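You operate a simulated robot arm through the tools that you are given. There is no shell and no other tool.

You run a simulated two-armed robot. Do the job below in one go: nothing can be reset, and whatever is moved stays where it is left.

JOB
Run the card on top of the glue unit through it, at the width on the stripe sign.
Fine: lower the glue wheel for the run and raise it again; draw the sliding plate back, leave the card on it and the knob at that width.

The check looks at the end state, three seconds after you hand in, the way a careful person would. Anything else that was tipped, shoved, dropped, spilled or broken makes it a failure.

ROBOT AND FRAMES
Two 7-joint arms with fingered hands on one trunk that stands fixed in place. Base frame: the origin is at the foot of the trunk, x ahead of it, y to its left, z up; the work surface is at about z = 0.86. Units: m, degrees, N and s.
The left shoulder is at [0.05, 0.214, 0.869], the right one opposite. With the tool pointing down near the work surface each hand reaches from about 0.36 to 0.88 m from the base axis, measured 20 degrees to its own side. Payload 3 kg a hand.
Tool frame (each hand has its own): the origin (TCP) lies between the finger pads and is the grasp point; the fingertips stand 0.026 m ahead of it; z points along the fingers, y is the line along which they close. The gripper opens to 0.132 m. The gripper's body begins 0.073 m behind the TCP. The gripper is a hand of 3 fingers: y runs from the thumb to the fingers, the wrist lies at [0, 0, -0.229] in the tool frame.
Orientation is that of the tool frame in the base frame, as [roll, pitch, yaw] about the fixed x, y, z axes, in that order (R = Rz(yaw) Ry(pitch) Rx(roll)). With the fingers straight down and closing along the base's y, the tool's x points along the base's -x, its y along +y and its z along -z.

CONTROLS
- The arms move only by the tool play_rows. It takes "left_moves", "right_moves" or both (then of equal length, played together; a hand with none holds still); each is a list of rows, each a list of 6 numbers: the shift along the base's x, y, z in units of 100 mm (1.0 is 100 mm), then the turn, a rotation vector about the base's x, y, z in units of 180 degrees (1.0 is 180 degrees). In form: [[tx, ty, tz, wx, wy, wz], ...]. A call has 1 to 20 rows; each row is the pose to reach, as a shift and turn from the pose commanded when the call began. A call with a number of a shift or a turn outside -1 to 1 is refused whole. Each row takes 0.2 s and may step no farther than 0.05 m and 8.6 degrees from the row before; otherwise, the whole call is refused. Where a pose cannot be reached the arm comes as near as it can. A force on the tool above 40 N (or 10 N above the force at the start of the call, whichever is more), or a blocked arm, ends the call early, and 0.2 s more pass. In this call time passes only in rows, and 0.2 s behind the last. The reply holds the time, the measured pose of the TCP, the force on the tool along the base axes, the opening and the grip force, in the units named above and with some noise, with the torque about the TCP (base axes, N m) and any sound that the robot's microphone picked up.
- Cameras (640 x 400 px; columns grow to the right, rows downward): "scene" is now at [0.0285, -0.0206, 1.5018]; the picture's right is [-0.24, -0.97, 0.00], its down [-0.64, 0.16, -0.75] and it looks along [0.73, -0.18, -0.66] (base axes); focal length 318 px, centre (320, 200). "left" rides on the left gripper at [-0.062, 0.003, -0.092] in its tool frame; the picture's right is [-0.05, -1.00, 0.00], its down [0.83, -0.04, -0.56] and it looks along [0.55, -0.03, 0.83] (tool axes); focal length 230 px, centre (320, 200). "right" rides on the right gripper at [0.062, 0.003, -0.092] in its tool frame; the picture's right is [-0.05, 1.00, 0.00], its down [-0.83, -0.04, -0.56] and it looks along [-0.55, -0.03, 0.83] (tool axes); focal length 230 px, centre (320, 200). There is no depth. A picture from a camera that has moved, and an enlarged one, comes with that camera's place and axes in the base frame and with its lens.
- get_image(camera): a new picture of that camera. The clock stands still meanwhile.
- finger_targets(finger1, finger2, thumb_bend, hand): sets how far each is bent, from 0 (flat) to 100 (curled in); at 30 the hand is open as for a grip, at 70 the pads meet at the TCP. One left out holds its place. A second passes; each finger stops where it meets its share of the squeeze, and holds until it gets a number again. It is the only way to open and close the hand. It gives what a move gives, with no picture; readings hold the bend of each and the force on the fingers (four entries, about 0 where the hand has none), thumb and palm.
- pan_tilt(pan, tilt): turns the head with the scene camera to pan (to the left, within 86 degrees either way) and tilt (down, from -29 to 69), counted from straight ahead of the robot. It gives what a move gives.
- close_up(camera, box): a new picture of the part [left, top, right, bottom] of that camera's present view, enlarged. The clock stands still meanwhile.
- sign_off(): hands the job in; it is judged then, once.

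Places have to be worked out from the pictures, the camera data and where the tool is seen. Open the grippers and draw the arms clear of the work before you hand the job in, unless the task says otherwise.

The tools are called after ">>>" as name(argument=value, ...) on one line, values as JSON. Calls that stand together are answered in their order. play_rows: Moves the arms, as the interface text tells. Its arguments: {"type":"object","properties":{"left_moves":{"type":"array"},"right_moves":{"type":"array"}},"required":[]} The other tools are called the same way: finger_targets (finger1, finger2, thumb_bend, hand) moves the fingers one by one; pan_tilt (pan, tilt) turns the head that bears the scene camera; get_image (camera) takes a picture; close_up (camera, box) takes an enlarged picture of a part of a camera's view; sign_off () hands the job in.

At the start:

```text
time_s: 0.0
left_tool_pos: [0.4284, 0.078, 1.2495]
left_tcp_rot: [-180.0, -0.1, 167.9]
left_ft_force: [0.7, -0.5, -0.3]
left_torque: [0.04, 0.02, -0.01]
left_gripper_width: 0.1317
left_grip_force: 0.0
left_shape: jaw
left_bend: [30.0, 30.0, 30.0]
left_finger forces: [0.0, 0.1, 0.0, 0.1, 0.0, 0.1]
right_tool_pos: [0.4543, -0.2783, 1.2031]
right_tcp_rot: [180.0, 0.0, 168.0]
right_ft_force: [0.4, -1.2, -0.3]
right_torque: [0.01, 0.0, -0.02]
right_gripper_width: 0.1318
right_grip_force: 0.0
right_shape: jaw
right_bend: [30.0, 30.0, 30.0]
right_finger forces: [0.0, 0.1, 0.0, 0.0, 0.0, 0.1]
head pan, tilt: [-13.7, 41.3]
```

scene: 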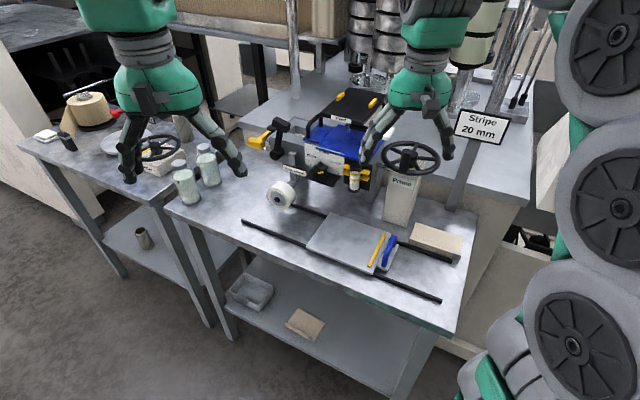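
right: 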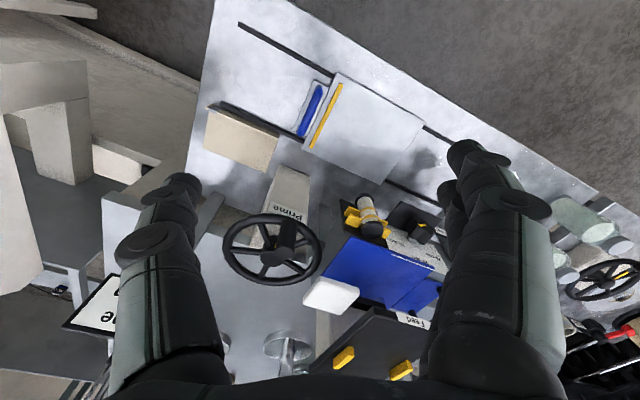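
left: 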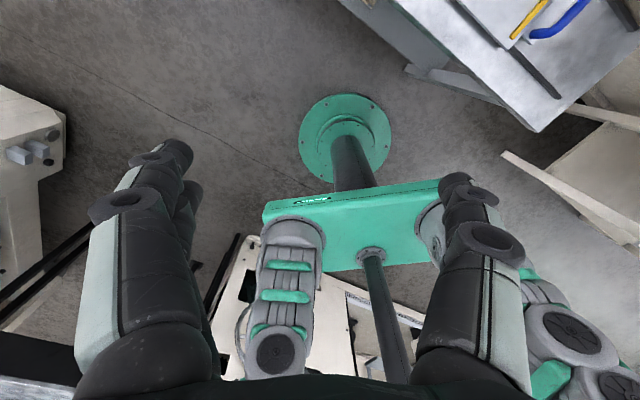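

I start by looking closely at the glue unit, the plate and the sign before moving anything.

>>> close_up(camera="scene", box=[220, 70, 480, 232])

>>> close_up(camera="scene", box=[200, 150, 520, 350])

>>> close_up(camera="right", box=[180, 60, 500, 260])

>>> close_up(camera="right", box=[280, 180, 480, 305])

```text
2.46 times, centred on (350, 151) of scene
camera zoom: at [0.0285, -0.0206, 1.5018], right [-0.24, -0.97, 0.0], down [-0.64, 0.16, -0.75], along [0.73, -0.18, -0.66], focal length 784 px, centre (246, 321)
```

zoom: 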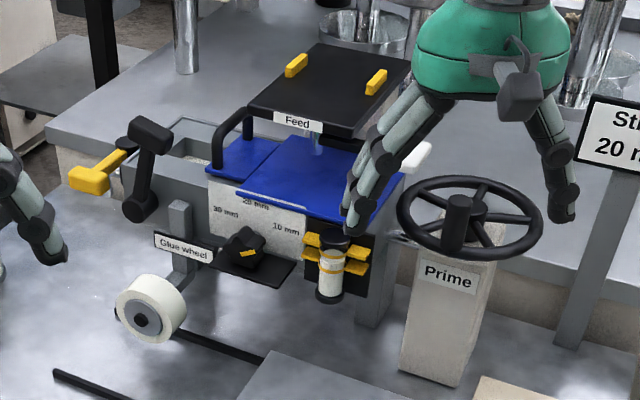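

```text
2.00 times, centred on (360, 250) of scene
camera zoom: at [0.0285, -0.0206, 1.5018], right [-0.24, -0.97, 0.0], down [-0.64, 0.16, -0.75], along [0.73, -0.18, -0.66], focal length 637 px, centre (240, 100)
```

zoom: 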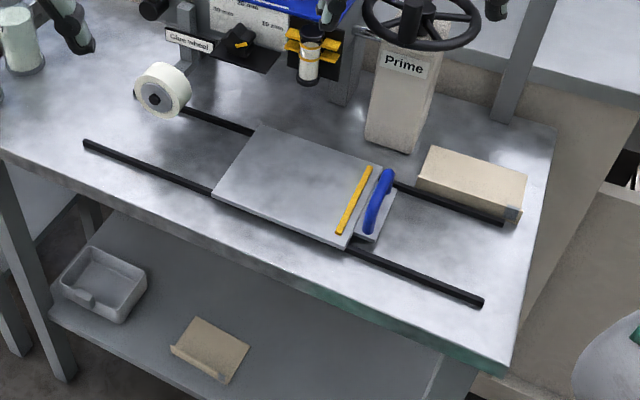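

```text
2.00 times, centred on (340, 160) of right
camera zoom: at [0.3957, -0.2629, 1.2946], right [0.26, 0.97, 0.0], down [0.8, -0.22, 0.56], along [0.54, -0.14, -0.83], focal length 460 px, centre (280, 280)
```

zoom: 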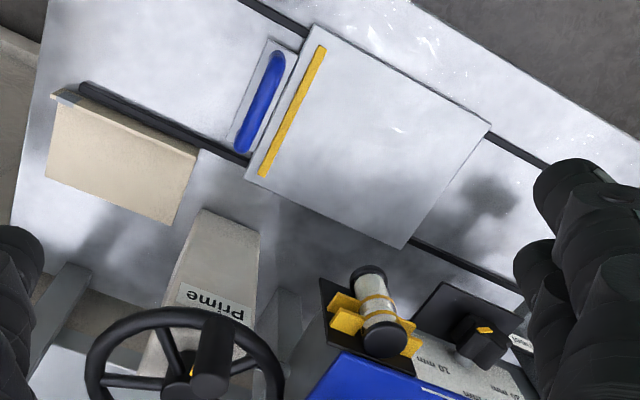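

```text
3.20 times, centred on (380, 242) of right
camera zoom: at [0.3957, -0.2629, 1.2946], right [0.26, 0.97, 0.0], down [0.8, -0.22, 0.56], along [0.54, -0.14, -0.83], focal length 736 px, centre (128, 64)
```

zoom: 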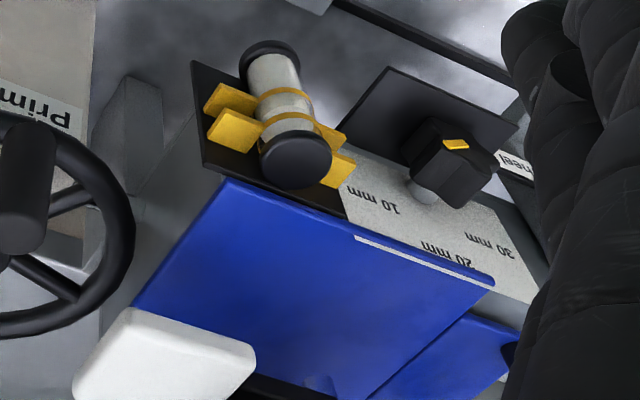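

The unit shows a knob plate (10/20/30 mm), a glue wheel, a black "Feed" tray, a "Prime" handwheel and a yellow-handled lever. I need sharper views of each part, so I zoom further.

>>> close_up(camera="scene", box=[240, 110, 340, 172])

>>> close_up(camera="scene", box=[300, 80, 400, 142])

>>> close_up(camera="right", box=[280, 260, 440, 400])

>>> close_up(camera="scene", box=[290, 140, 400, 208])

>>> close_up(camera="scene", box=[20, 70, 260, 220])

```text
6.40 times, centred on (290, 141) of scene
camera zoom: at [0.0285, -0.0206, 1.5018], right [-0.24, -0.97, 0.0], down [-0.64, 0.16, -0.75], along [0.73, -0.18, -0.66], focal length 2038 px, centre (512, 578)
```

zoom: 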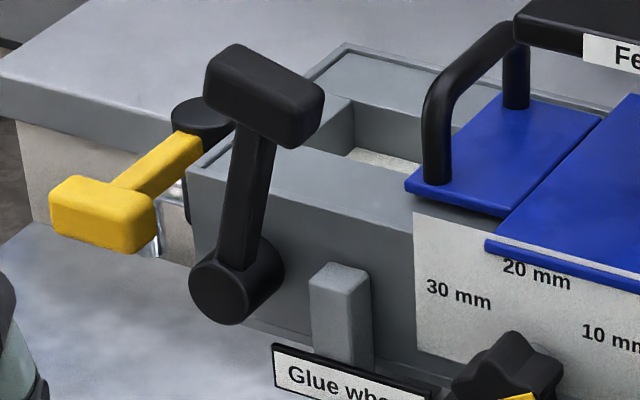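

```text
6.40 times, centred on (350, 111) of scene
camera zoom: at [0.0285, -0.0206, 1.5018], right [-0.24, -0.97, 0.0], down [-0.64, 0.16, -0.75], along [0.73, -0.18, -0.66], focal length 2038 px, centre (128, 770)
```

zoom: 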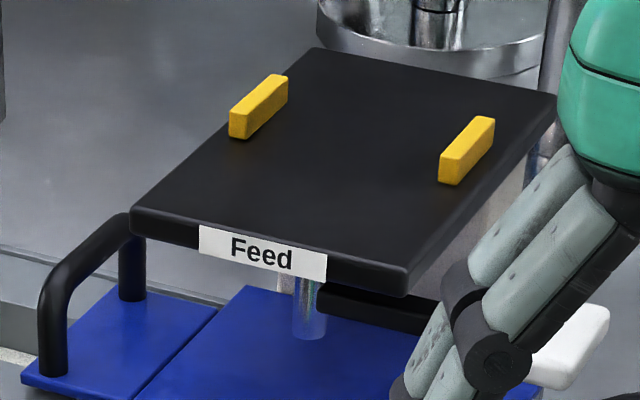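

```text
2.86 times, centred on (360, 330) of right
camera zoom: at [0.3957, -0.2629, 1.2946], right [0.26, 0.97, 0.0], down [0.8, -0.22, 0.56], along [0.54, -0.14, -0.83], focal length 657 px, centre (206, -171)
```

zoom: 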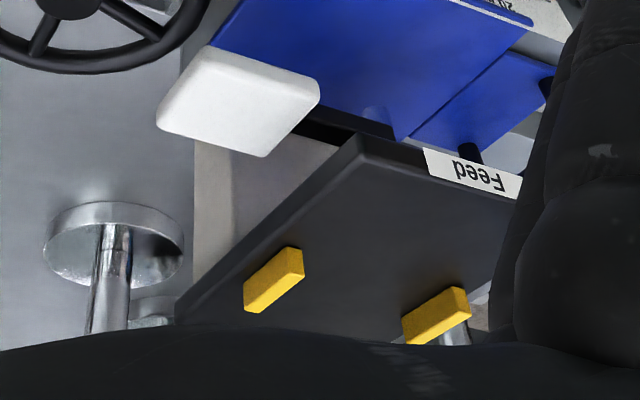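

```text
5.82 times, centred on (345, 174) of scene
camera zoom: at [0.0285, -0.0206, 1.5018], right [-0.24, -0.97, 0.0], down [-0.64, 0.16, -0.75], along [0.73, -0.18, -0.66], focal length 1852 px, centre (174, 351)
```

zoom: 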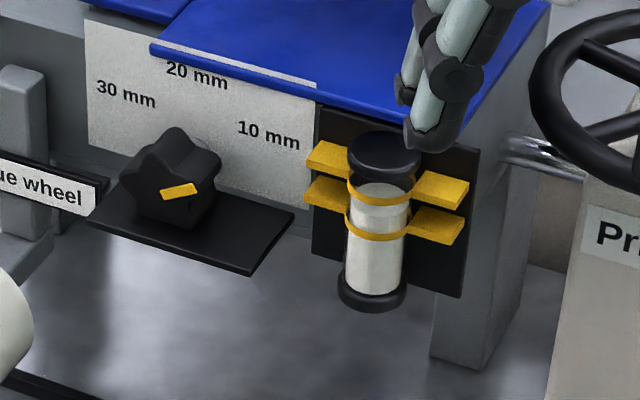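

```text
2.67 times, centred on (140, 145) of scene
camera zoom: at [0.0285, -0.0206, 1.5018], right [-0.24, -0.97, 0.0], down [-0.64, 0.16, -0.75], along [0.73, -0.18, -0.66], focal length 849 px, centre (800, 347)
```

zoom: 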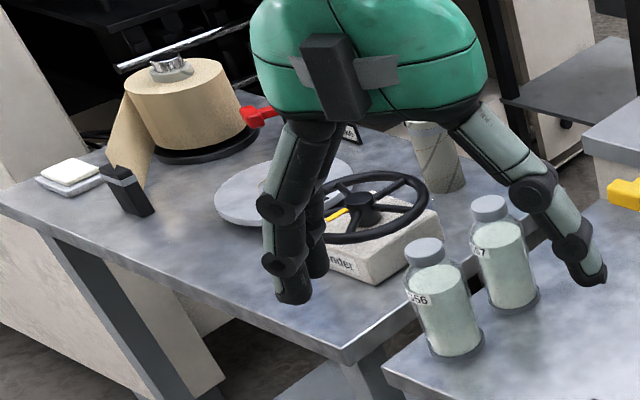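

The right hand hides part of the unit top, and I can't tell yet which thing is the card. I'll draw the right hand back and tilt it so its camera looks at the unit, then take new pictures.

>>> play_rows(right_moves=[[-0.2, 0.0, 0.1, -0.01, -0.04, 0], [-0.4, 0.0, 0.2, -0.02, -0.08, 0], [-0.6, 0.0, 0.3, -0.03, -0.12, 0], [-0.8, 0.0, 0.4, -0.04, -0.16, 0]])

>>> get_image(camera="right")

>>> get_image(camera="scene")

```text
time_s: 1.0
left_tool_pos: [0.4304, 0.0768, 1.2479]
left_tcp_rot: [180.0, -0.1, 167.9]
left_ft_force: [-1.0, 0.2, 1.1]
left_torque: [0.01, -0.01, 0.01]
left_gripper_width: 0.1317
left_grip_force: 0.0
left_shape: jaw
left_bend: [30.0, 30.0, 30.0]
left_finger forces: [0.0, 0.0, 0.0, 0.1, 0.1, 0.0]
right_tool_pos: [0.374, -0.2782, 1.2425]
right_tcp_rot: [-178.9, 29.8, 168.3]
right_ft_force: [-1.2, 0.8, -1.1]
right_torque: [-0.01, 0.01, -0.03]
right_gripper_width: 0.1319
right_grip_force: 0.2
right_shape: jaw
right_bend: [30.0, 30.0, 30.0]
right_finger forces: [0.1, 0.1, 0.0, 0.0, 0.1, 0.1]
head pan, tilt: [-13.7, 41.3]
```

```text
taken
camera right: at [0.2793, -0.2536, 1.2916], right [0.26, 0.97, 0.01], down [0.43, -0.12, 0.9], along [0.87, -0.23, -0.45], focal length 230 px, centre (320, 200)
```

right: 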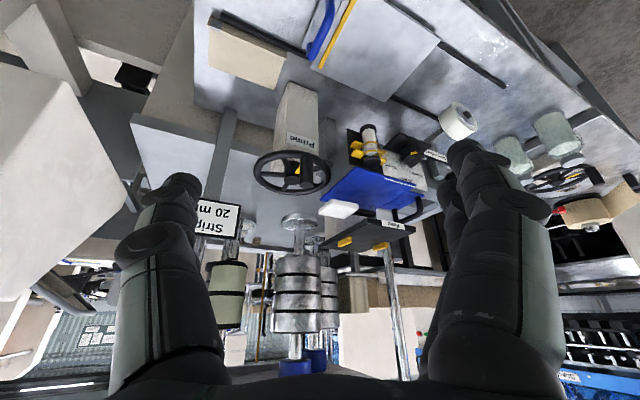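

```text
taken
```

scene: 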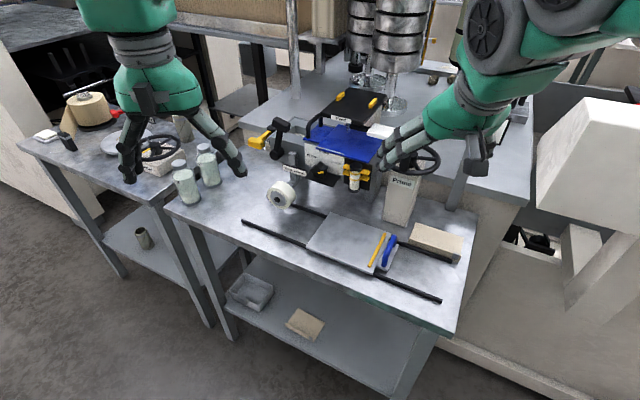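

The right camera now sees the unit from above and the front (its picture is upside down). I zoom on it.

>>> close_up(camera="right", box=[310, 90, 470, 260])

>>> close_up(camera="right", box=[310, 170, 430, 260])

>>> close_up(camera="scene", box=[290, 80, 410, 160])

>>> close_up(camera="right", box=[190, 0, 470, 175])

```text
2.35 times, centred on (390, 175) of right
camera zoom: at [0.2793, -0.2536, 1.2916], right [0.26, 0.97, 0.01], down [0.43, -0.12, 0.9], along [0.87, -0.23, -0.45], focal length 541 px, centre (155, 259)
```

zoom: 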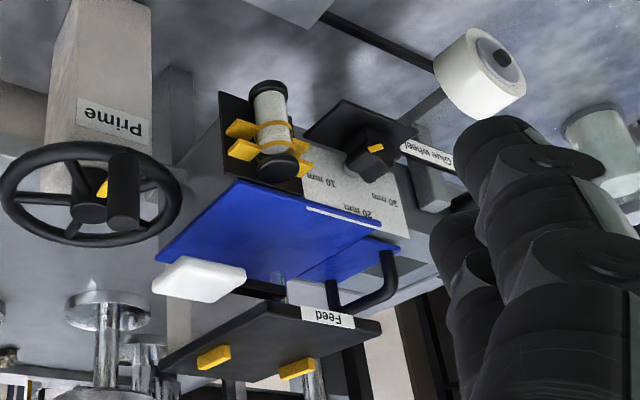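

```text
4.44 times, centred on (370, 215) of right
camera zoom: at [0.2793, -0.2536, 1.2916], right [0.26, 0.97, 0.01], down [0.43, -0.12, 0.9], along [0.87, -0.23, -0.45], focal length 1022 px, centre (98, 133)
```

zoom: 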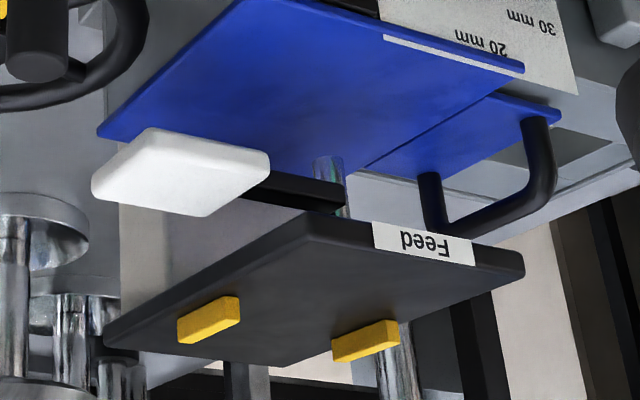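

```text
5.00 times, centred on (350, 120) of scene
camera zoom: at [0.0285, -0.0206, 1.5018], right [-0.24, -0.97, 0.0], down [-0.64, 0.16, -0.75], along [0.73, -0.18, -0.66], focal length 1592 px, centre (170, 600)
```

zoom: 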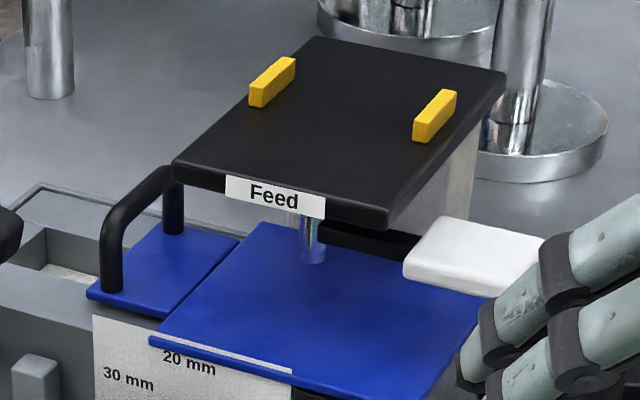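

```text
2.29 times, centred on (330, 88) of right
camera zoom: at [0.2793, -0.2536, 1.2916], right [0.26, 0.97, 0.01], down [0.43, -0.12, 0.9], along [0.87, -0.23, -0.45], focal length 526 px, centre (297, 457)
```

zoom: 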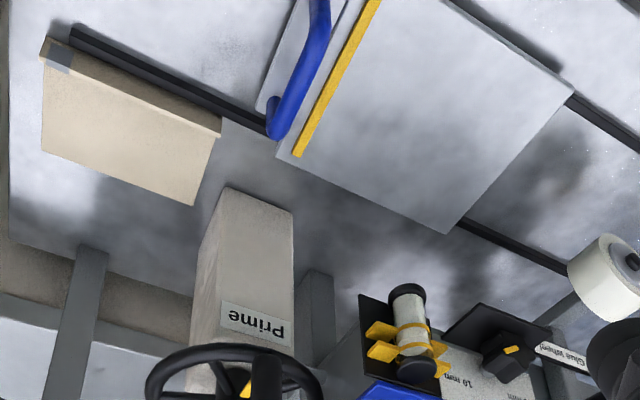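

The blue sheet with a white line near its front edge seems to be the card: corners about (0.60,-0.28), (0.695,-0.17), (0.80,-0.26), (0.70,-0.36) at z≈1.073, under the "Feed" tray (z≈1.15). I need to see the gap, the post and the white block, so I lower the right hand for a flatter view.

>>> play_rows(right_moves=[[0, 0, -0.3, 0, 0, 0], [0, 0, -0.6, 0, 0, 0], [0, 0, -0.9, 0, 0, 0], [0, 0, -1.0, 0, 0, 0]])

>>> get_image(camera="right")

```text
time_s: 2.0
left_tool_pos: [0.4296, 0.0762, 1.2482]
left_tcp_rot: [-180.0, 0.1, 167.9]
left_ft_force: [-0.2, -0.4, 0.0]
left_torque: [-0.02, 0.0, 0.05]
left_gripper_width: 0.1317
left_grip_force: 0.1
left_shape: jaw
left_bend: [30.0, 30.0, 30.0]
left_finger forces: [0.0, 0.0, 0.1, 0.1, 0.0, 0.0]
right_tool_pos: [0.3747, -0.2791, 1.1428]
right_tcp_rot: [-179.0, 29.6, 168.3]
right_ft_force: [-0.3, 0.5, 0.6]
right_torque: [0.02, 0.0, -0.03]
right_gripper_width: 0.1321
right_grip_force: 0.1
right_shape: jaw
right_bend: [30.0, 30.0, 30.0]
right_finger forces: [0.0, 0.1, 0.1, 0.1, 0.0, 0.0]
head pan, tilt: [-13.7, 41.3]
```

```text
taken
camera right: at [0.2791, -0.254, 1.1917], right [0.26, 0.97, 0.01], down [0.43, -0.12, 0.89], along [0.86, -0.23, -0.45], focal length 230 px, centre (320, 200)
```

right: 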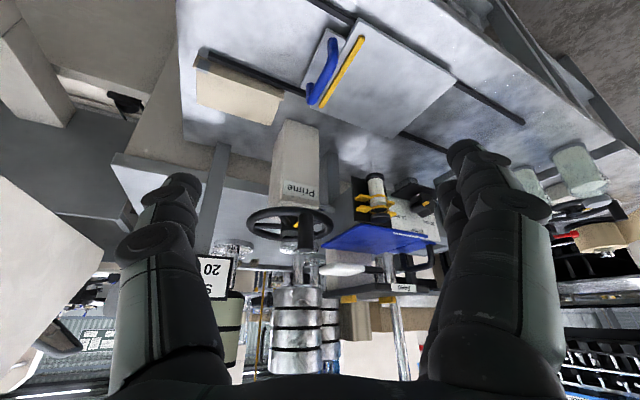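

Now a flatter view of the gap between card and Feed tray; I zoom there, and on the scene camera too.

>>> close_up(camera="right", box=[310, 215, 450, 310])

>>> close_up(camera="right", box=[330, 160, 460, 250])

>>> get_image(camera="scene")

>>> close_up(camera="scene", box=[250, 80, 410, 180])

```text
4.21 times, centred on (380, 262) of right
camera zoom: at [0.2791, -0.254, 1.1917], right [0.26, 0.97, 0.01], down [0.43, -0.12, 0.89], along [0.86, -0.23, -0.45], focal length 969 px, centre (67, -63)
```

zoom: 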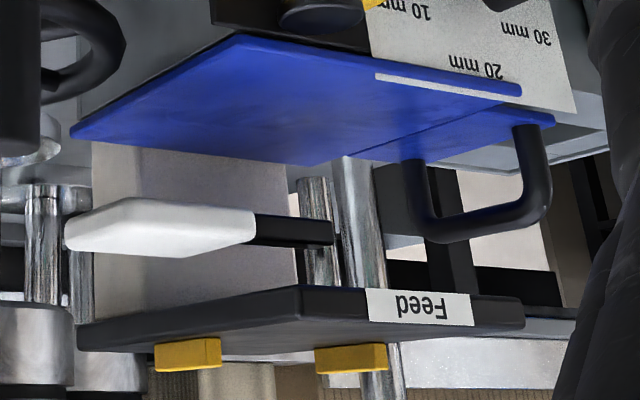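

```text
4.44 times, centred on (395, 205) of right
camera zoom: at [0.2791, -0.254, 1.1917], right [0.26, 0.97, 0.01], down [0.43, -0.12, 0.89], along [0.86, -0.23, -0.45], focal length 1022 px, centre (-13, 178)
```

zoom: 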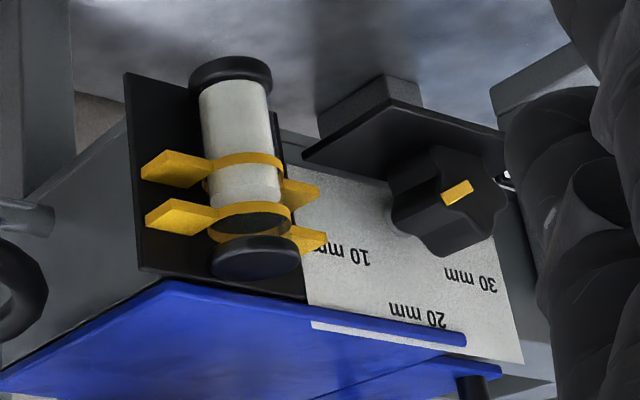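

```text
taken
```

scene: 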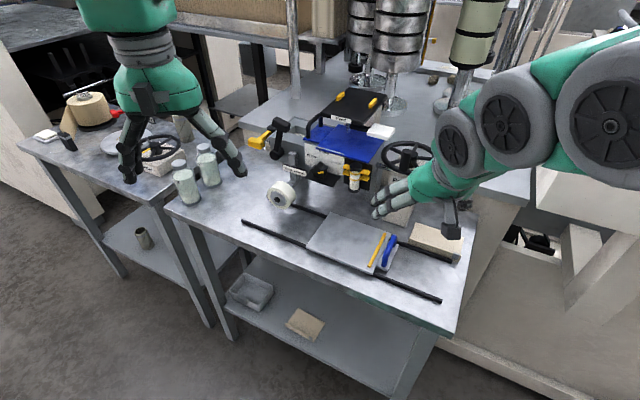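

```text
4.00 times, centred on (330, 130) of scene
camera zoom: at [0.0285, -0.0206, 1.5018], right [-0.24, -0.97, 0.0], down [-0.64, 0.16, -0.75], along [0.73, -0.18, -0.66], focal length 1274 px, centre (280, 480)
```

zoom: 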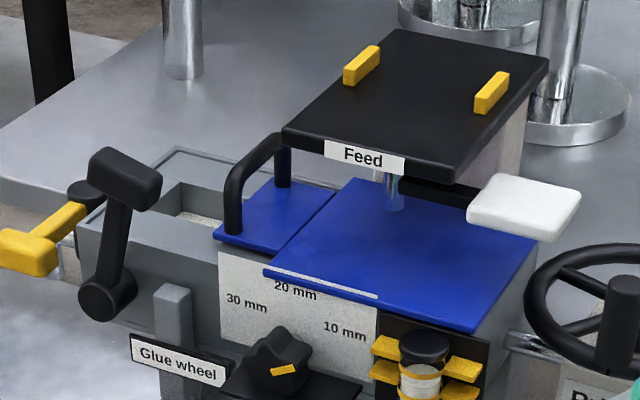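

The white block turns out to be a handle on a black arm under the tray, not lying on the card; the blue sheet (about 0.14 x 0.134 m, fits the plate) is the card, overhanging the front panel by about 2 cm. I look closer at the knob pointer, wheel lever and plate.

>>> close_up(camera="scene", box=[295, 140, 345, 190])

>>> close_up(camera="right", box=[375, 170, 445, 240])

>>> close_up(camera="scene", box=[240, 110, 330, 220])

>>> close_up(camera="right", box=[180, 0, 460, 175])

>>> close_up(camera="scene", box=[290, 200, 450, 310])

```text
8.00 times, centred on (320, 165) of scene
camera zoom: at [0.0285, -0.0206, 1.5018], right [-0.24, -0.97, 0.0], down [-0.64, 0.16, -0.75], along [0.73, -0.18, -0.66], focal length 2547 px, centre (320, 480)
```

zoom: 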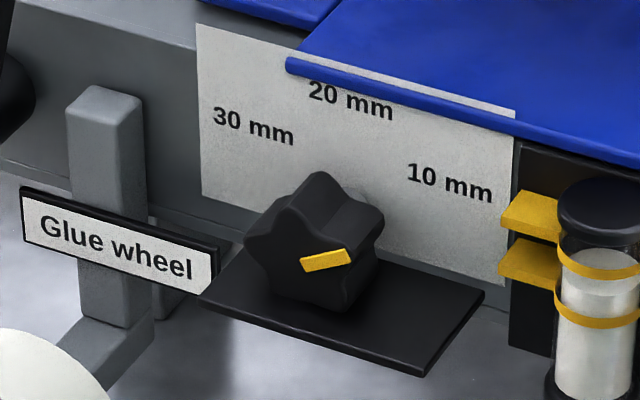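

```text
5.71 times, centred on (410, 205) of right
camera zoom: at [0.2791, -0.254, 1.1917], right [0.26, 0.97, 0.01], down [0.43, -0.12, 0.89], along [0.86, -0.23, -0.45], focal length 1315 px, centre (-194, 171)
```

zoom: 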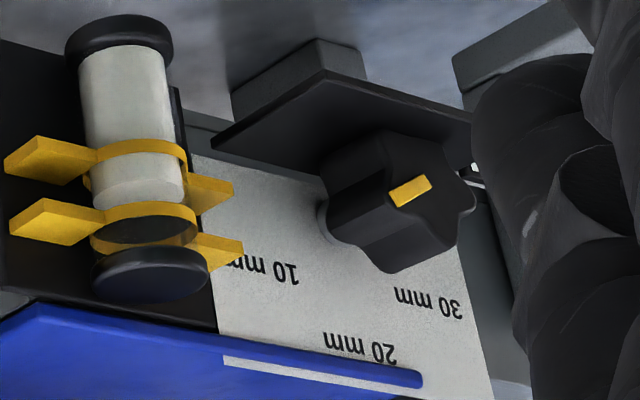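

```text
3.64 times, centred on (285, 165) of scene
camera zoom: at [0.0285, -0.0206, 1.5018], right [-0.24, -0.97, 0.0], down [-0.64, 0.16, -0.75], along [0.73, -0.18, -0.66], focal length 1158 px, centre (447, 327)
```

zoom: 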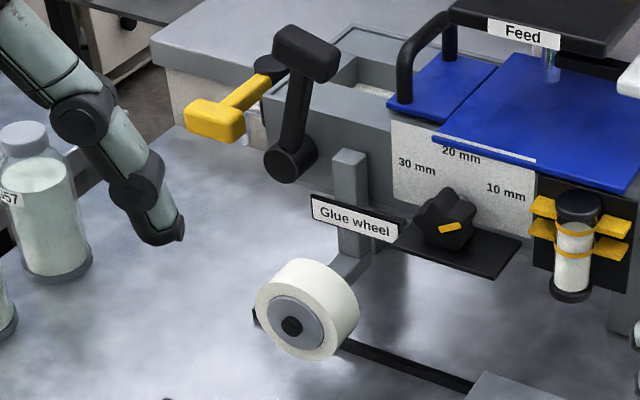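

```text
2.29 times, centred on (320, 88) of right
camera zoom: at [0.2791, -0.254, 1.1917], right [0.26, 0.97, 0.01], down [0.43, -0.12, 0.89], along [0.86, -0.23, -0.45], focal length 526 px, centre (320, 457)
```

zoom: 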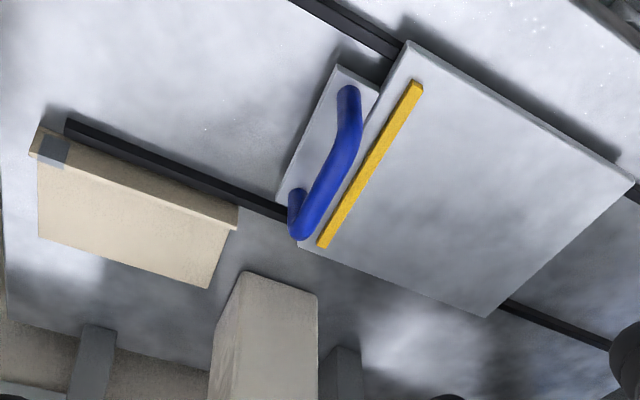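

```text
3.64 times, centred on (370, 255) of scene
camera zoom: at [0.0285, -0.0206, 1.5018], right [-0.24, -0.97, 0.0], down [-0.64, 0.16, -0.75], along [0.73, -0.18, -0.66], focal length 1158 px, centre (138, 0)
```

zoom: 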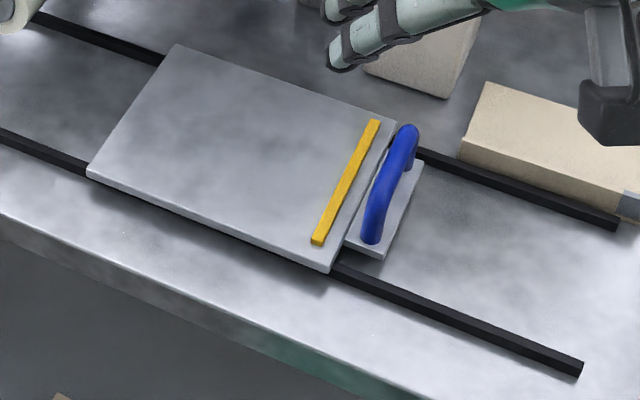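

The pointer of the star knob stands at 10 mm (about 60° right of upright, axis along the unit's depth at about (0.663,-0.16,1.013)). I now bring the left hand level and facing the unit so its camera can show the levers, wheel and knob from the front-left.

>>> play_rows(left_moves=[[0.083, -0.025, -0.025, -0.0189, -0.0376, -0.0106], [0.167, -0.05, -0.05, -0.0377, -0.0751, -0.0211], [0.25, -0.075, -0.075, -0.0566, -0.1127, -0.0317], [0.333, -0.1, -0.1, -0.0754, -0.1503, -0.0422], [0.417, -0.125, -0.125, -0.0943, -0.1878, -0.0528], [0.5, -0.15, -0.15, -0.1132, -0.2254, -0.0634], [0.583, -0.175, -0.175, -0.132, -0.263, -0.0739], [0.667, -0.2, -0.2, -0.1509, -0.3005, -0.0845], [0.75, -0.225, -0.225, -0.1697, -0.3381, -0.095], [0.833, -0.25, -0.25, -0.1886, -0.3757, -0.1056], [0.917, -0.275, -0.275, -0.2074, -0.4132, -0.1161], [1.0, -0.3, -0.3, -0.2263, -0.4508, -0.1267]])

>>> get_image(camera="left")

>>> get_image(camera="scene")

```text
time_s: 4.6
left_tool_pos: [0.5354, 0.0378, 1.2823]
left_tcp_rot: [-163.0, 88.8, 155.7]
left_ft_force: [-0.7, 0.0, -0.3]
left_torque: [0.03, 0.01, 0.04]
left_gripper_width: 0.132
left_grip_force: 0.0
left_shape: jaw
left_bend: [30.0, 30.0, 30.0]
left_finger forces: [0.0, 0.1, 0.0, 0.0, 0.0, 0.0]
left hand out of reach, approached as far as the arm can: row 10, 11, 12
right_tool_pos: [0.3743, -0.2803, 1.1431]
right_tcp_rot: [-178.9, 29.7, 168.3]
right_ft_force: [-0.3, -0.1, -0.1]
right_torque: [0.04, -0.01, -0.01]
right_gripper_width: 0.1319
right_grip_force: 0.0
right_shape: jaw
right_bend: [30.0, 30.0, 30.0]
right_finger forces: [0.0, 0.0, 0.1, 0.0, 0.1, 0.0]
head pan, tilt: [-13.7, 41.3]
```

```text
taken
camera left: at [0.4699, 0.1003, 1.3477], right [-0.66, -0.75, 0.06], down [-0.46, 0.34, -0.82], along [0.59, -0.57, -0.57], focal length 230 px, centre (320, 200)
```

left: 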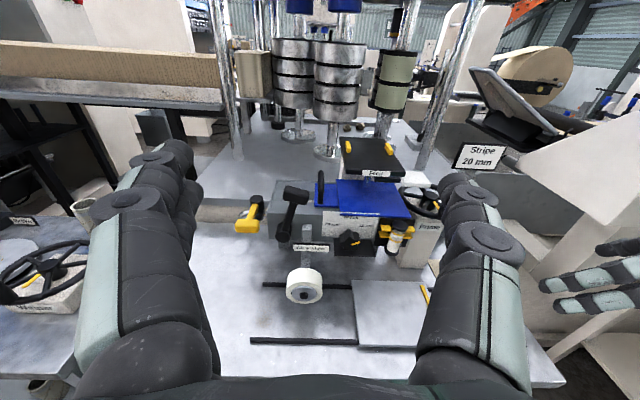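

```text
taken
```

scene: 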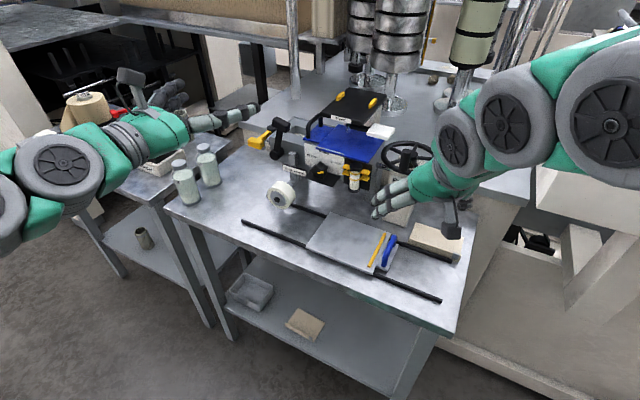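

The left camera now faces the unit squarely. I zoom in on the levers, knob and wheel.

>>> close_up(camera="left", box=[220, 165, 340, 310])

>>> close_up(camera="left", box=[290, 190, 430, 280])

>>> close_up(camera="left", box=[300, 120, 450, 220])

>>> close_up(camera="left", box=[230, 250, 450, 385])

```text
2.76 times, centred on (280, 238) of left
camera zoom: at [0.4699, 0.1003, 1.3477], right [-0.66, -0.75, 0.06], down [-0.46, 0.34, -0.82], along [0.59, -0.57, -0.57], focal length 635 px, centre (430, 97)
```

zoom: 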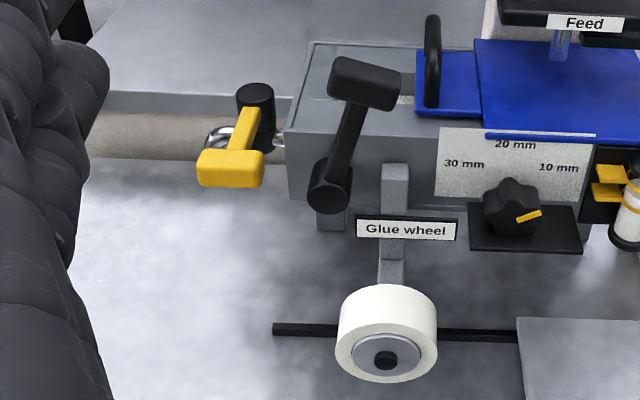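

```text
4.44 times, centred on (360, 235) of left
camera zoom: at [0.4699, 0.1003, 1.3477], right [-0.66, -0.75, 0.06], down [-0.46, 0.34, -0.82], along [0.59, -0.57, -0.57], focal length 1022 px, centre (142, 44)
```

zoom: 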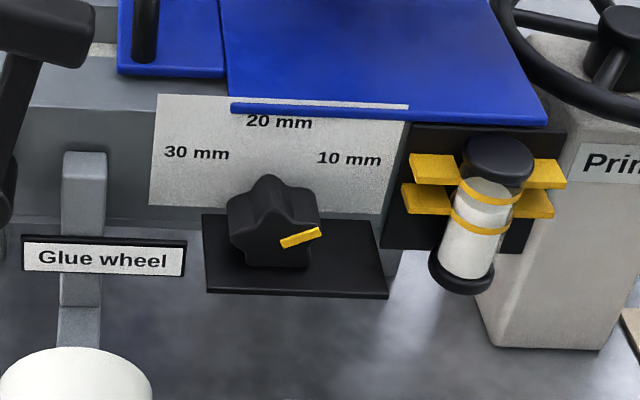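

```text
4.00 times, centred on (375, 170) of left
camera zoom: at [0.4699, 0.1003, 1.3477], right [-0.66, -0.75, 0.06], down [-0.46, 0.34, -0.82], along [0.59, -0.57, -0.57], focal length 920 px, centre (100, 320)
```

zoom: 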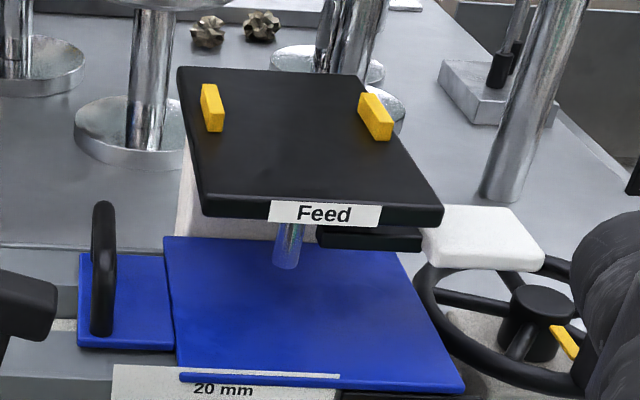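

```text
2.91 times, centred on (340, 318) of left
camera zoom: at [0.4699, 0.1003, 1.3477], right [-0.66, -0.75, 0.06], down [-0.46, 0.34, -0.82], along [0.59, -0.57, -0.57], focal length 669 px, centre (262, -142)
```

zoom: 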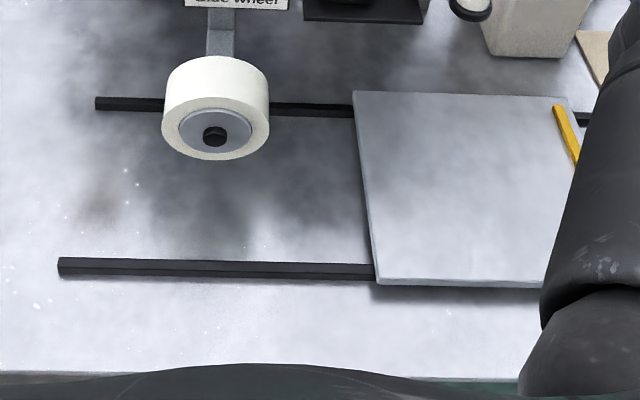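

I see the layout well now: card = blue sheet, front edge overhanging the panel by roughly 12 mm; bottle cap and knob stand just in front of it. Before planning the pinch I test how the fingers close, in free space with the left hand.

>>> finger_targets(hand="left", finger1=60, finger2=60, thumb_bend=60)

>>> get_image(camera="left")

>>> close_up(camera="scene", box=[40, 60, 280, 210])

>>> close_up(camera="scene", box=[340, 120, 500, 240])

```text
time_s: 5.6
left_tool_pos: [0.5353, 0.0372, 1.2839]
left_tcp_rot: [-169.9, 88.7, 148.8]
left_ft_force: [0.3, 0.9, -0.1]
left_torque: [-0.01, -0.01, 0.0]
left_gripper_width: 0.0354
left_grip_force: 0.0
left_shape: fingers
left_bend: [60.0, 60.0, 60.0]
left_finger forces: [0.0, 0.0, 0.1, 0.0, 0.1, 0.0]
right_tool_pos: [0.3741, -0.2788, 1.1427]
right_tcp_rot: [-178.9, 29.6, 168.3]
right_ft_force: [-0.8, -0.2, -0.4]
right_torque: [-0.02, 0.02, -0.02]
right_gripper_width: 0.1319
right_grip_force: 0.0
right_shape: jaw
right_bend: [30.0, 30.0, 30.0]
right_finger forces: [0.0, 0.0, 0.1, 0.0, 0.0, 0.0]
head pan, tilt: [-13.7, 41.3]
```

```text
taken
camera left: at [0.4697, 0.0999, 1.3474], right [-0.66, -0.75, 0.06], down [-0.46, 0.34, -0.82], along [0.59, -0.56, -0.57], focal length 230 px, centre (320, 200)
```

left: 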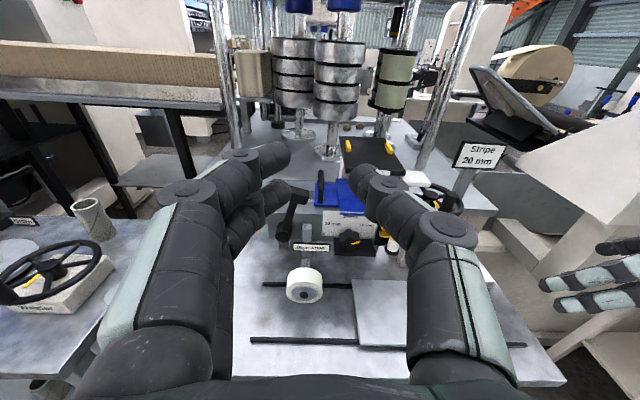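

```text
2.67 times, centred on (160, 135) of scene
camera zoom: at [0.0285, -0.0206, 1.5018], right [-0.24, -0.97, 0.0], down [-0.64, 0.16, -0.75], along [0.73, -0.18, -0.66], focal length 849 px, centre (747, 373)
```

zoom: 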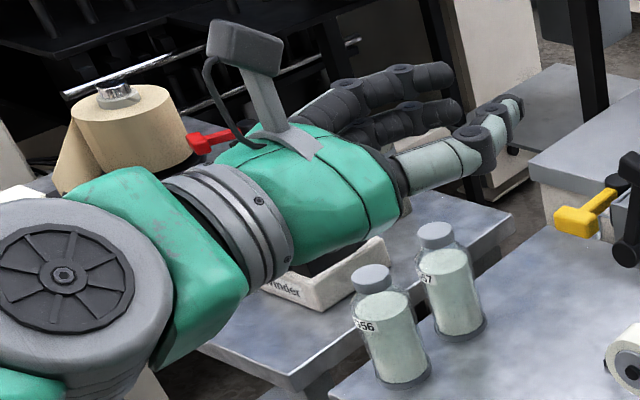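

```text
3.33 times, centred on (420, 180) of scene
camera zoom: at [0.0285, -0.0206, 1.5018], right [-0.24, -0.97, 0.0], down [-0.64, 0.16, -0.75], along [0.73, -0.18, -0.66], focal length 1061 px, centre (-13, 267)
```

zoom: 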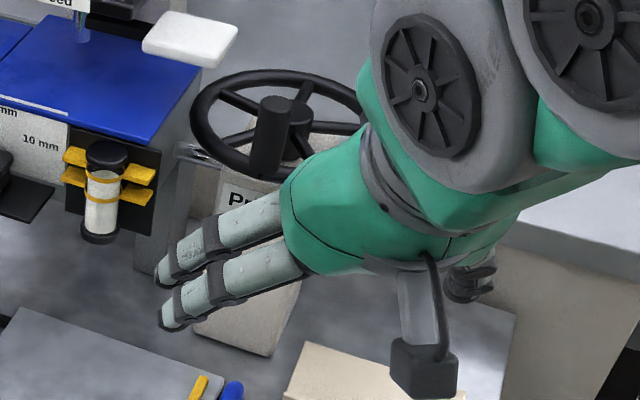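

The fingers run straight forward and bend inward at the tips, so a level pinch of the overhanging front edge (fingers above, thumb below) is feasible. I test rolling the left hand 90° (fingers side up) while moving it to the right, and move the right hand out of the way.

>>> play_rows(left_moves=[[-0.02, -0.08, 0, 0.0342, -0.0299, 0], [-0.04, -0.16, 0, 0.0684, -0.0599, 0], [-0.06, -0.24, 0, 0.1026, -0.0898, 0], [-0.08, -0.32, 0, 0.1368, -0.1198, 0], [-0.1, -0.4, 0, 0.171, -0.1497, 0], [-0.12, -0.48, 0, 0.2052, -0.1797, 0], [-0.14, -0.56, 0, 0.2394, -0.2096, 0], [-0.16, -0.64, 0, 0.2736, -0.2396, 0], [-0.18, -0.72, 0, 0.3078, -0.2695, 0], [-0.2, -0.8, 0, 0.342, -0.2995, 0], [-0.2, -0.9, 0, 0.3762, -0.3294, 0]], right_moves=[[0, -0.09, 0, 0, 0, 0], [0, -0.18, 0, 0, 0, 0], [0, -0.27, 0, 0, 0, 0], [0, -0.36, 0, 0, 0, 0], [0, -0.45, 0, 0, 0, 0], [0, -0.54, 0, 0, 0, 0], [0, -0.63, 0, 0, 0, 0], [0, -0.72, 0, 0, 0, 0], [0, -0.81, 0, 0, 0, 0], [0, -0.9, 0, 0, 0, 0], [0, -1.0, 0, 0, 0, 0]])

>>> get_image(camera="scene")

>>> get_image(camera="left")

```text
time_s: 8.0
left_tool_pos: [0.5098, -0.0649, 1.2933]
left_tcp_rot: [90.7, 5.7, 51.2]
left_ft_force: [-0.4, 0.1, 0.0]
left_torque: [-0.01, -0.02, 0.06]
left_gripper_width: 0.035
left_grip_force: 0.1
left_shape: fingers
left_bend: [60.0, 60.0, 60.0]
left_finger forces: [0.1, 0.1, 0.1, 0.0, 0.0, 0.1]
left hand out of reach, approached as far as the arm can: row 1, 2, 3, 4, 5, 6, 7, 8, 9, 10, 11
right_tool_pos: [0.3744, -0.3797, 1.1426]
right_tcp_rot: [-178.6, 29.6, 168.4]
right_ft_force: [-0.4, -1.2, 0.1]
right_torque: [0.05, 0.0, 0.02]
right_gripper_width: 0.1321
right_grip_force: 0.1
right_shape: jaw
right_bend: [30.0, 30.0, 30.0]
right_finger forces: [0.0, 0.1, 0.0, 0.0, 0.1, 0.0]
head pan, tilt: [-13.7, 41.3]
```

```text
taken
```

scene: 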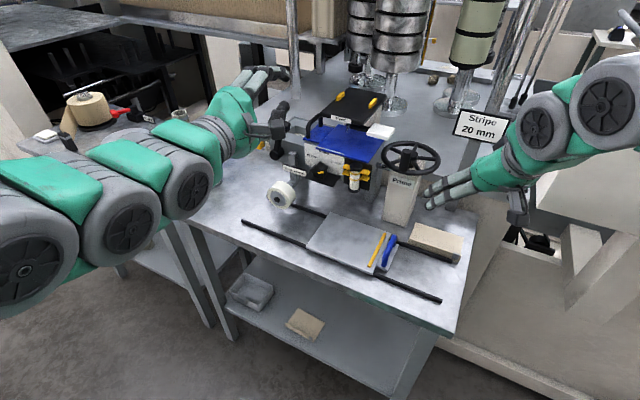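

```text
taken
camera left: at [0.4008, -0.0544, 1.3049], right [-0.1, -0.11, -0.99], down [0.08, 0.99, -0.12], along [0.99, -0.09, -0.09], focal length 230 px, centre (320, 200)
```

left: 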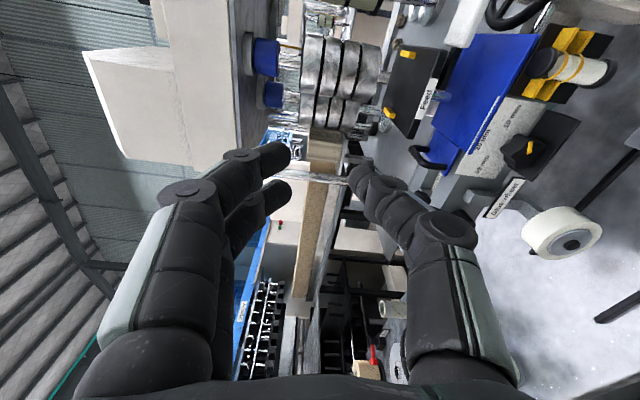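

The roll is reachable but the height stays about 7 cm too high. I test whether the left hand can come lower in this level pose.

>>> play_rows(left_moves=[[0.0, 0, -0.2, 0, 0, 0], [0.0, 0, -0.4, 0, 0, 0], [0, 0, -0.6, 0, 0, 0], [0, 0, -0.8, 0, 0, 0], [0, 0, -1.0, 0, 0, 0]])

>>> get_image(camera="scene")

```text
time_s: 9.2
left_tool_pos: [0.5276, -0.1124, 1.2568]
left_tcp_rot: [90.8, 5.7, 51.3]
left_ft_force: [-0.5, -0.5, -0.2]
left_torque: [-0.02, -0.02, -0.01]
left_gripper_width: 0.0348
left_grip_force: 0.0
left_shape: fingers
left_bend: [60.0, 60.0, 60.0]
left_finger forces: [0.0, 0.1, 0.1, 0.1, 0.0, 0.1]
left hand out of reach, approached as far as the arm can: row 1, 2, 3, 4, 5
right_tool_pos: [0.3738, -0.3793, 1.1418]
right_tcp_rot: [-178.9, 29.6, 168.2]
right_ft_force: [0.7, 0.2, 0.5]
right_torque: [-0.02, 0.01, -0.01]
right_gripper_width: 0.132
right_grip_force: 0.2
right_shape: jaw
right_bend: [30.0, 30.0, 30.0]
right_finger forces: [0.0, 0.0, 0.0, 0.0, 0.0, 0.1]
head pan, tilt: [-13.7, 41.3]
```

```text
taken
```

scene: 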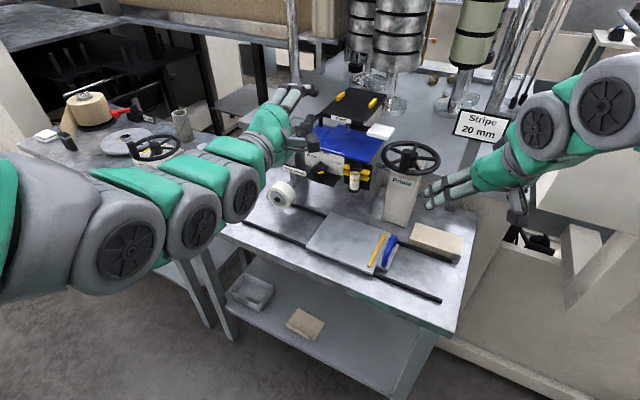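

It hits a joint limit in this pose. I try a target further forward (more extended arm) combined with a downward tilt of 25° to see what is reachable.

>>> play_rows(left_moves=[[0.1, -0.15, 0.0, 0.0183, 0.0209, 0], [0.2, -0.3, 0.0, 0.0366, 0.0418, 0], [0.3, -0.45, 0.0, 0.0549, 0.0627, 0], [0.4, -0.6, 0.0, 0.0732, 0.0836, 0], [0.5, -0.75, 0.0, 0.0915, 0.1045, 0], [0.6, -0.9, 0.0, 0.0915, 0.1045, 0], [0.65, -1.0, 0.0, 0.0915, 0.1045, 0]])

>>> get_image(camera="scene")

>>> get_image(camera="left")

```text
time_s: 10.8
left_tool_pos: [0.5934, -0.213, 1.2576]
left_tcp_rot: [115.8, 4.1, 53.5]
left_ft_force: [0.4, -0.1, 1.2]
left_torque: [0.02, -0.02, -0.01]
left_gripper_width: 0.0346
left_grip_force: 0.1
left_shape: fingers
left_bend: [60.0, 60.0, 60.0]
left_finger forces: [0.1, 0.0, 0.0, 0.0, 0.0, 0.0]
right_tool_pos: [0.3753, -0.3797, 1.1432]
right_tcp_rot: [-178.9, 29.6, 168.3]
right_ft_force: [0.3, 0.6, 0.2]
right_torque: [0.01, 0.02, 0.0]
right_gripper_width: 0.1323
right_grip_force: 0.1
right_shape: jaw
right_bend: [30.0, 30.0, 30.0]
right_finger forces: [0.0, 0.0, 0.0, 0.1, 0.0, 0.1]
head pan, tilt: [-13.7, 41.3]
```

```text
taken
```

scene: 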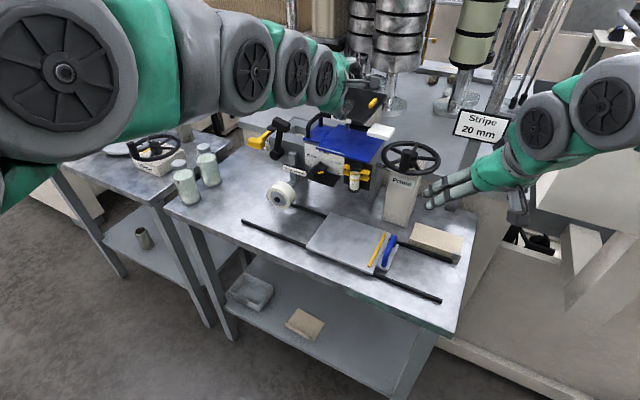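

```text
taken
camera left: at [0.494, -0.2106, 1.306], right [-0.42, 0.16, -0.89], down [0.09, 0.99, 0.14], along [0.9, -0.02, -0.43], focal length 230 px, centre (320, 200)
```

left: 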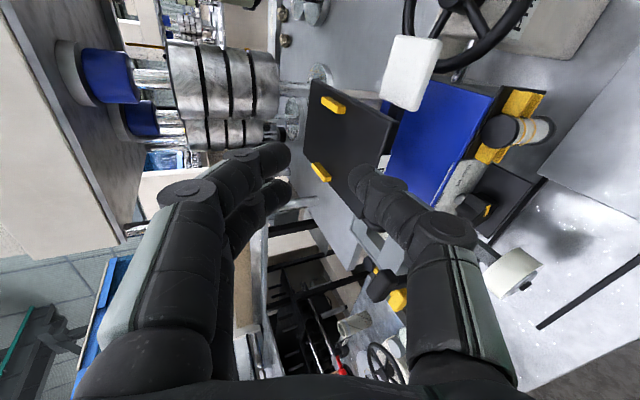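

Now the pose is reached (tilt 26°, TCP at about U=0.23, V=0.587, z=1.258, i.e. above and in front of the card). I test lowering 8 cm here.

>>> play_rows(left_moves=[[-0.1, 0.05, -0.2, 0, 0, 0], [-0.15, 0.1, -0.4, 0, 0, 0], [-0.2, 0.15, -0.6, 0, 0, 0], [-0.2, 0.15, -0.8, 0, 0, 0]])

```text
time_s: 11.8
left_tool_pos: [0.5737, -0.1963, 1.1785]
left_tcp_rot: [115.8, 4.2, 53.5]
left_ft_force: [-0.1, 0.4, -0.2]
left_torque: [-0.04, 0.01, 0.02]
left_gripper_width: 0.035
left_grip_force: 0.1
left_shape: fingers
left_bend: [60.0, 60.0, 60.0]
left_finger forces: [0.0, 0.0, 0.0, 0.0, 0.1, 0.0]
right_tool_pos: [0.3756, -0.3779, 1.1419]
right_tcp_rot: [-178.8, 29.6, 168.3]
right_ft_force: [-0.7, 0.5, -0.4]
right_torque: [0.01, 0.01, -0.02]
right_gripper_width: 0.1319
right_grip_force: 0.0
right_shape: jaw
right_bend: [30.0, 30.0, 30.0]
right_finger forces: [0.0, 0.0, 0.0, 0.0, 0.0, 0.0]
head pan, tilt: [-13.7, 41.3]
```

This is reachable too. I now level the hand more (tilt down to about 10°) and square it to the unit's axes, to see whether the limit allows it here.

>>> play_rows(left_moves=[[0, 0, 0, -0.0187, -0.039, -0.0075], [0, 0, 0, -0.0374, -0.078, -0.015]])

```text
time_s: 12.4
left_tool_pos: [0.574, -0.1974, 1.1774]
left_tcp_rot: [100.4, 0.7, 50.0]
left_ft_force: [-0.2, 0.1, 0.3]
left_torque: [0.0, 0.01, -0.03]
left_gripper_width: 0.0349
left_grip_force: 0.0
left_shape: fingers
left_bend: [60.0, 60.0, 60.0]
left_finger forces: [0.1, 0.1, 0.1, 0.0, 0.0, 0.1]
right_tool_pos: [0.3752, -0.3794, 1.1424]
right_tcp_rot: [-178.8, 29.6, 168.3]
right_ft_force: [0.6, -0.2, -0.1]
right_torque: [-0.01, 0.03, 0.02]
right_gripper_width: 0.1319
right_grip_force: 0.1
right_shape: jaw
right_bend: [30.0, 30.0, 30.0]
right_finger forces: [0.1, 0.1, 0.1, 0.0, 0.0, 0.0]
head pan, tilt: [-13.7, 41.3]
```

Tilt 10° is reached here. I look at the hand and the card edge from all cameras before approaching.

>>> get_image(camera="left")

>>> get_image(camera="right")

>>> close_up(camera="scene", box=[230, 60, 430, 185])

```text
taken
camera left: at [0.4654, -0.1863, 1.1995], right [-0.18, 0.07, -0.98], down [0.11, 0.99, 0.05], along [0.98, -0.1, -0.19], focal length 230 px, centre (320, 200)
```

left: 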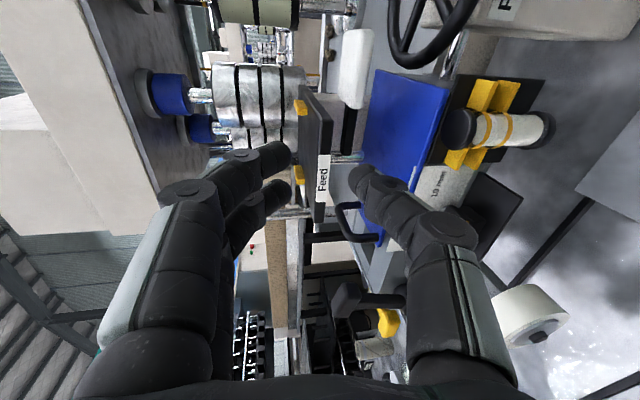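

```text
taken
camera right: at [0.2792, -0.3541, 1.1917], right [0.26, 0.97, 0.01], down [0.43, -0.12, 0.89], along [0.86, -0.23, -0.45], focal length 230 px, centre (320, 200)
```

right: 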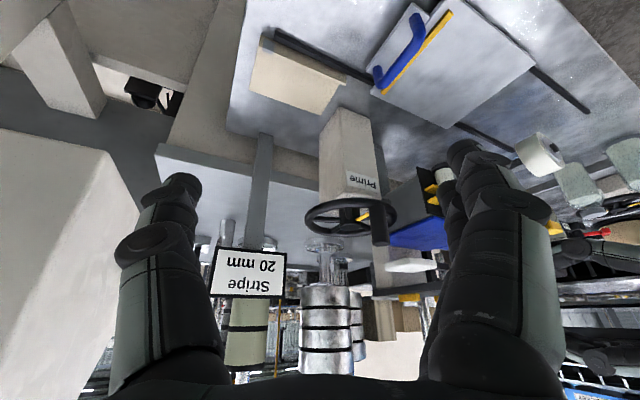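

```text
3.20 times, centred on (330, 122) of scene
camera zoom: at [0.0285, -0.0206, 1.5018], right [-0.24, -0.97, 0.0], down [-0.64, 0.16, -0.75], along [0.73, -0.18, -0.66], focal length 1019 px, centre (288, 448)
```

zoom: 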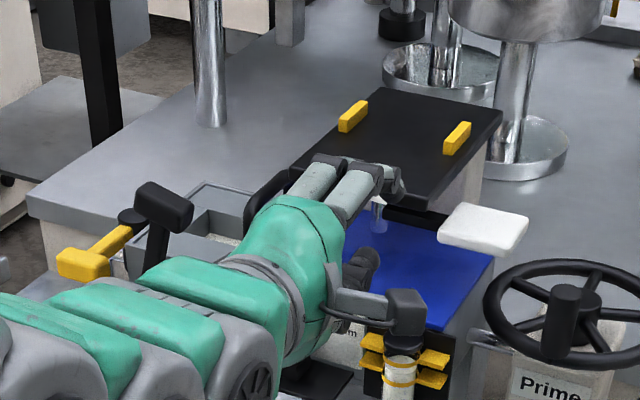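

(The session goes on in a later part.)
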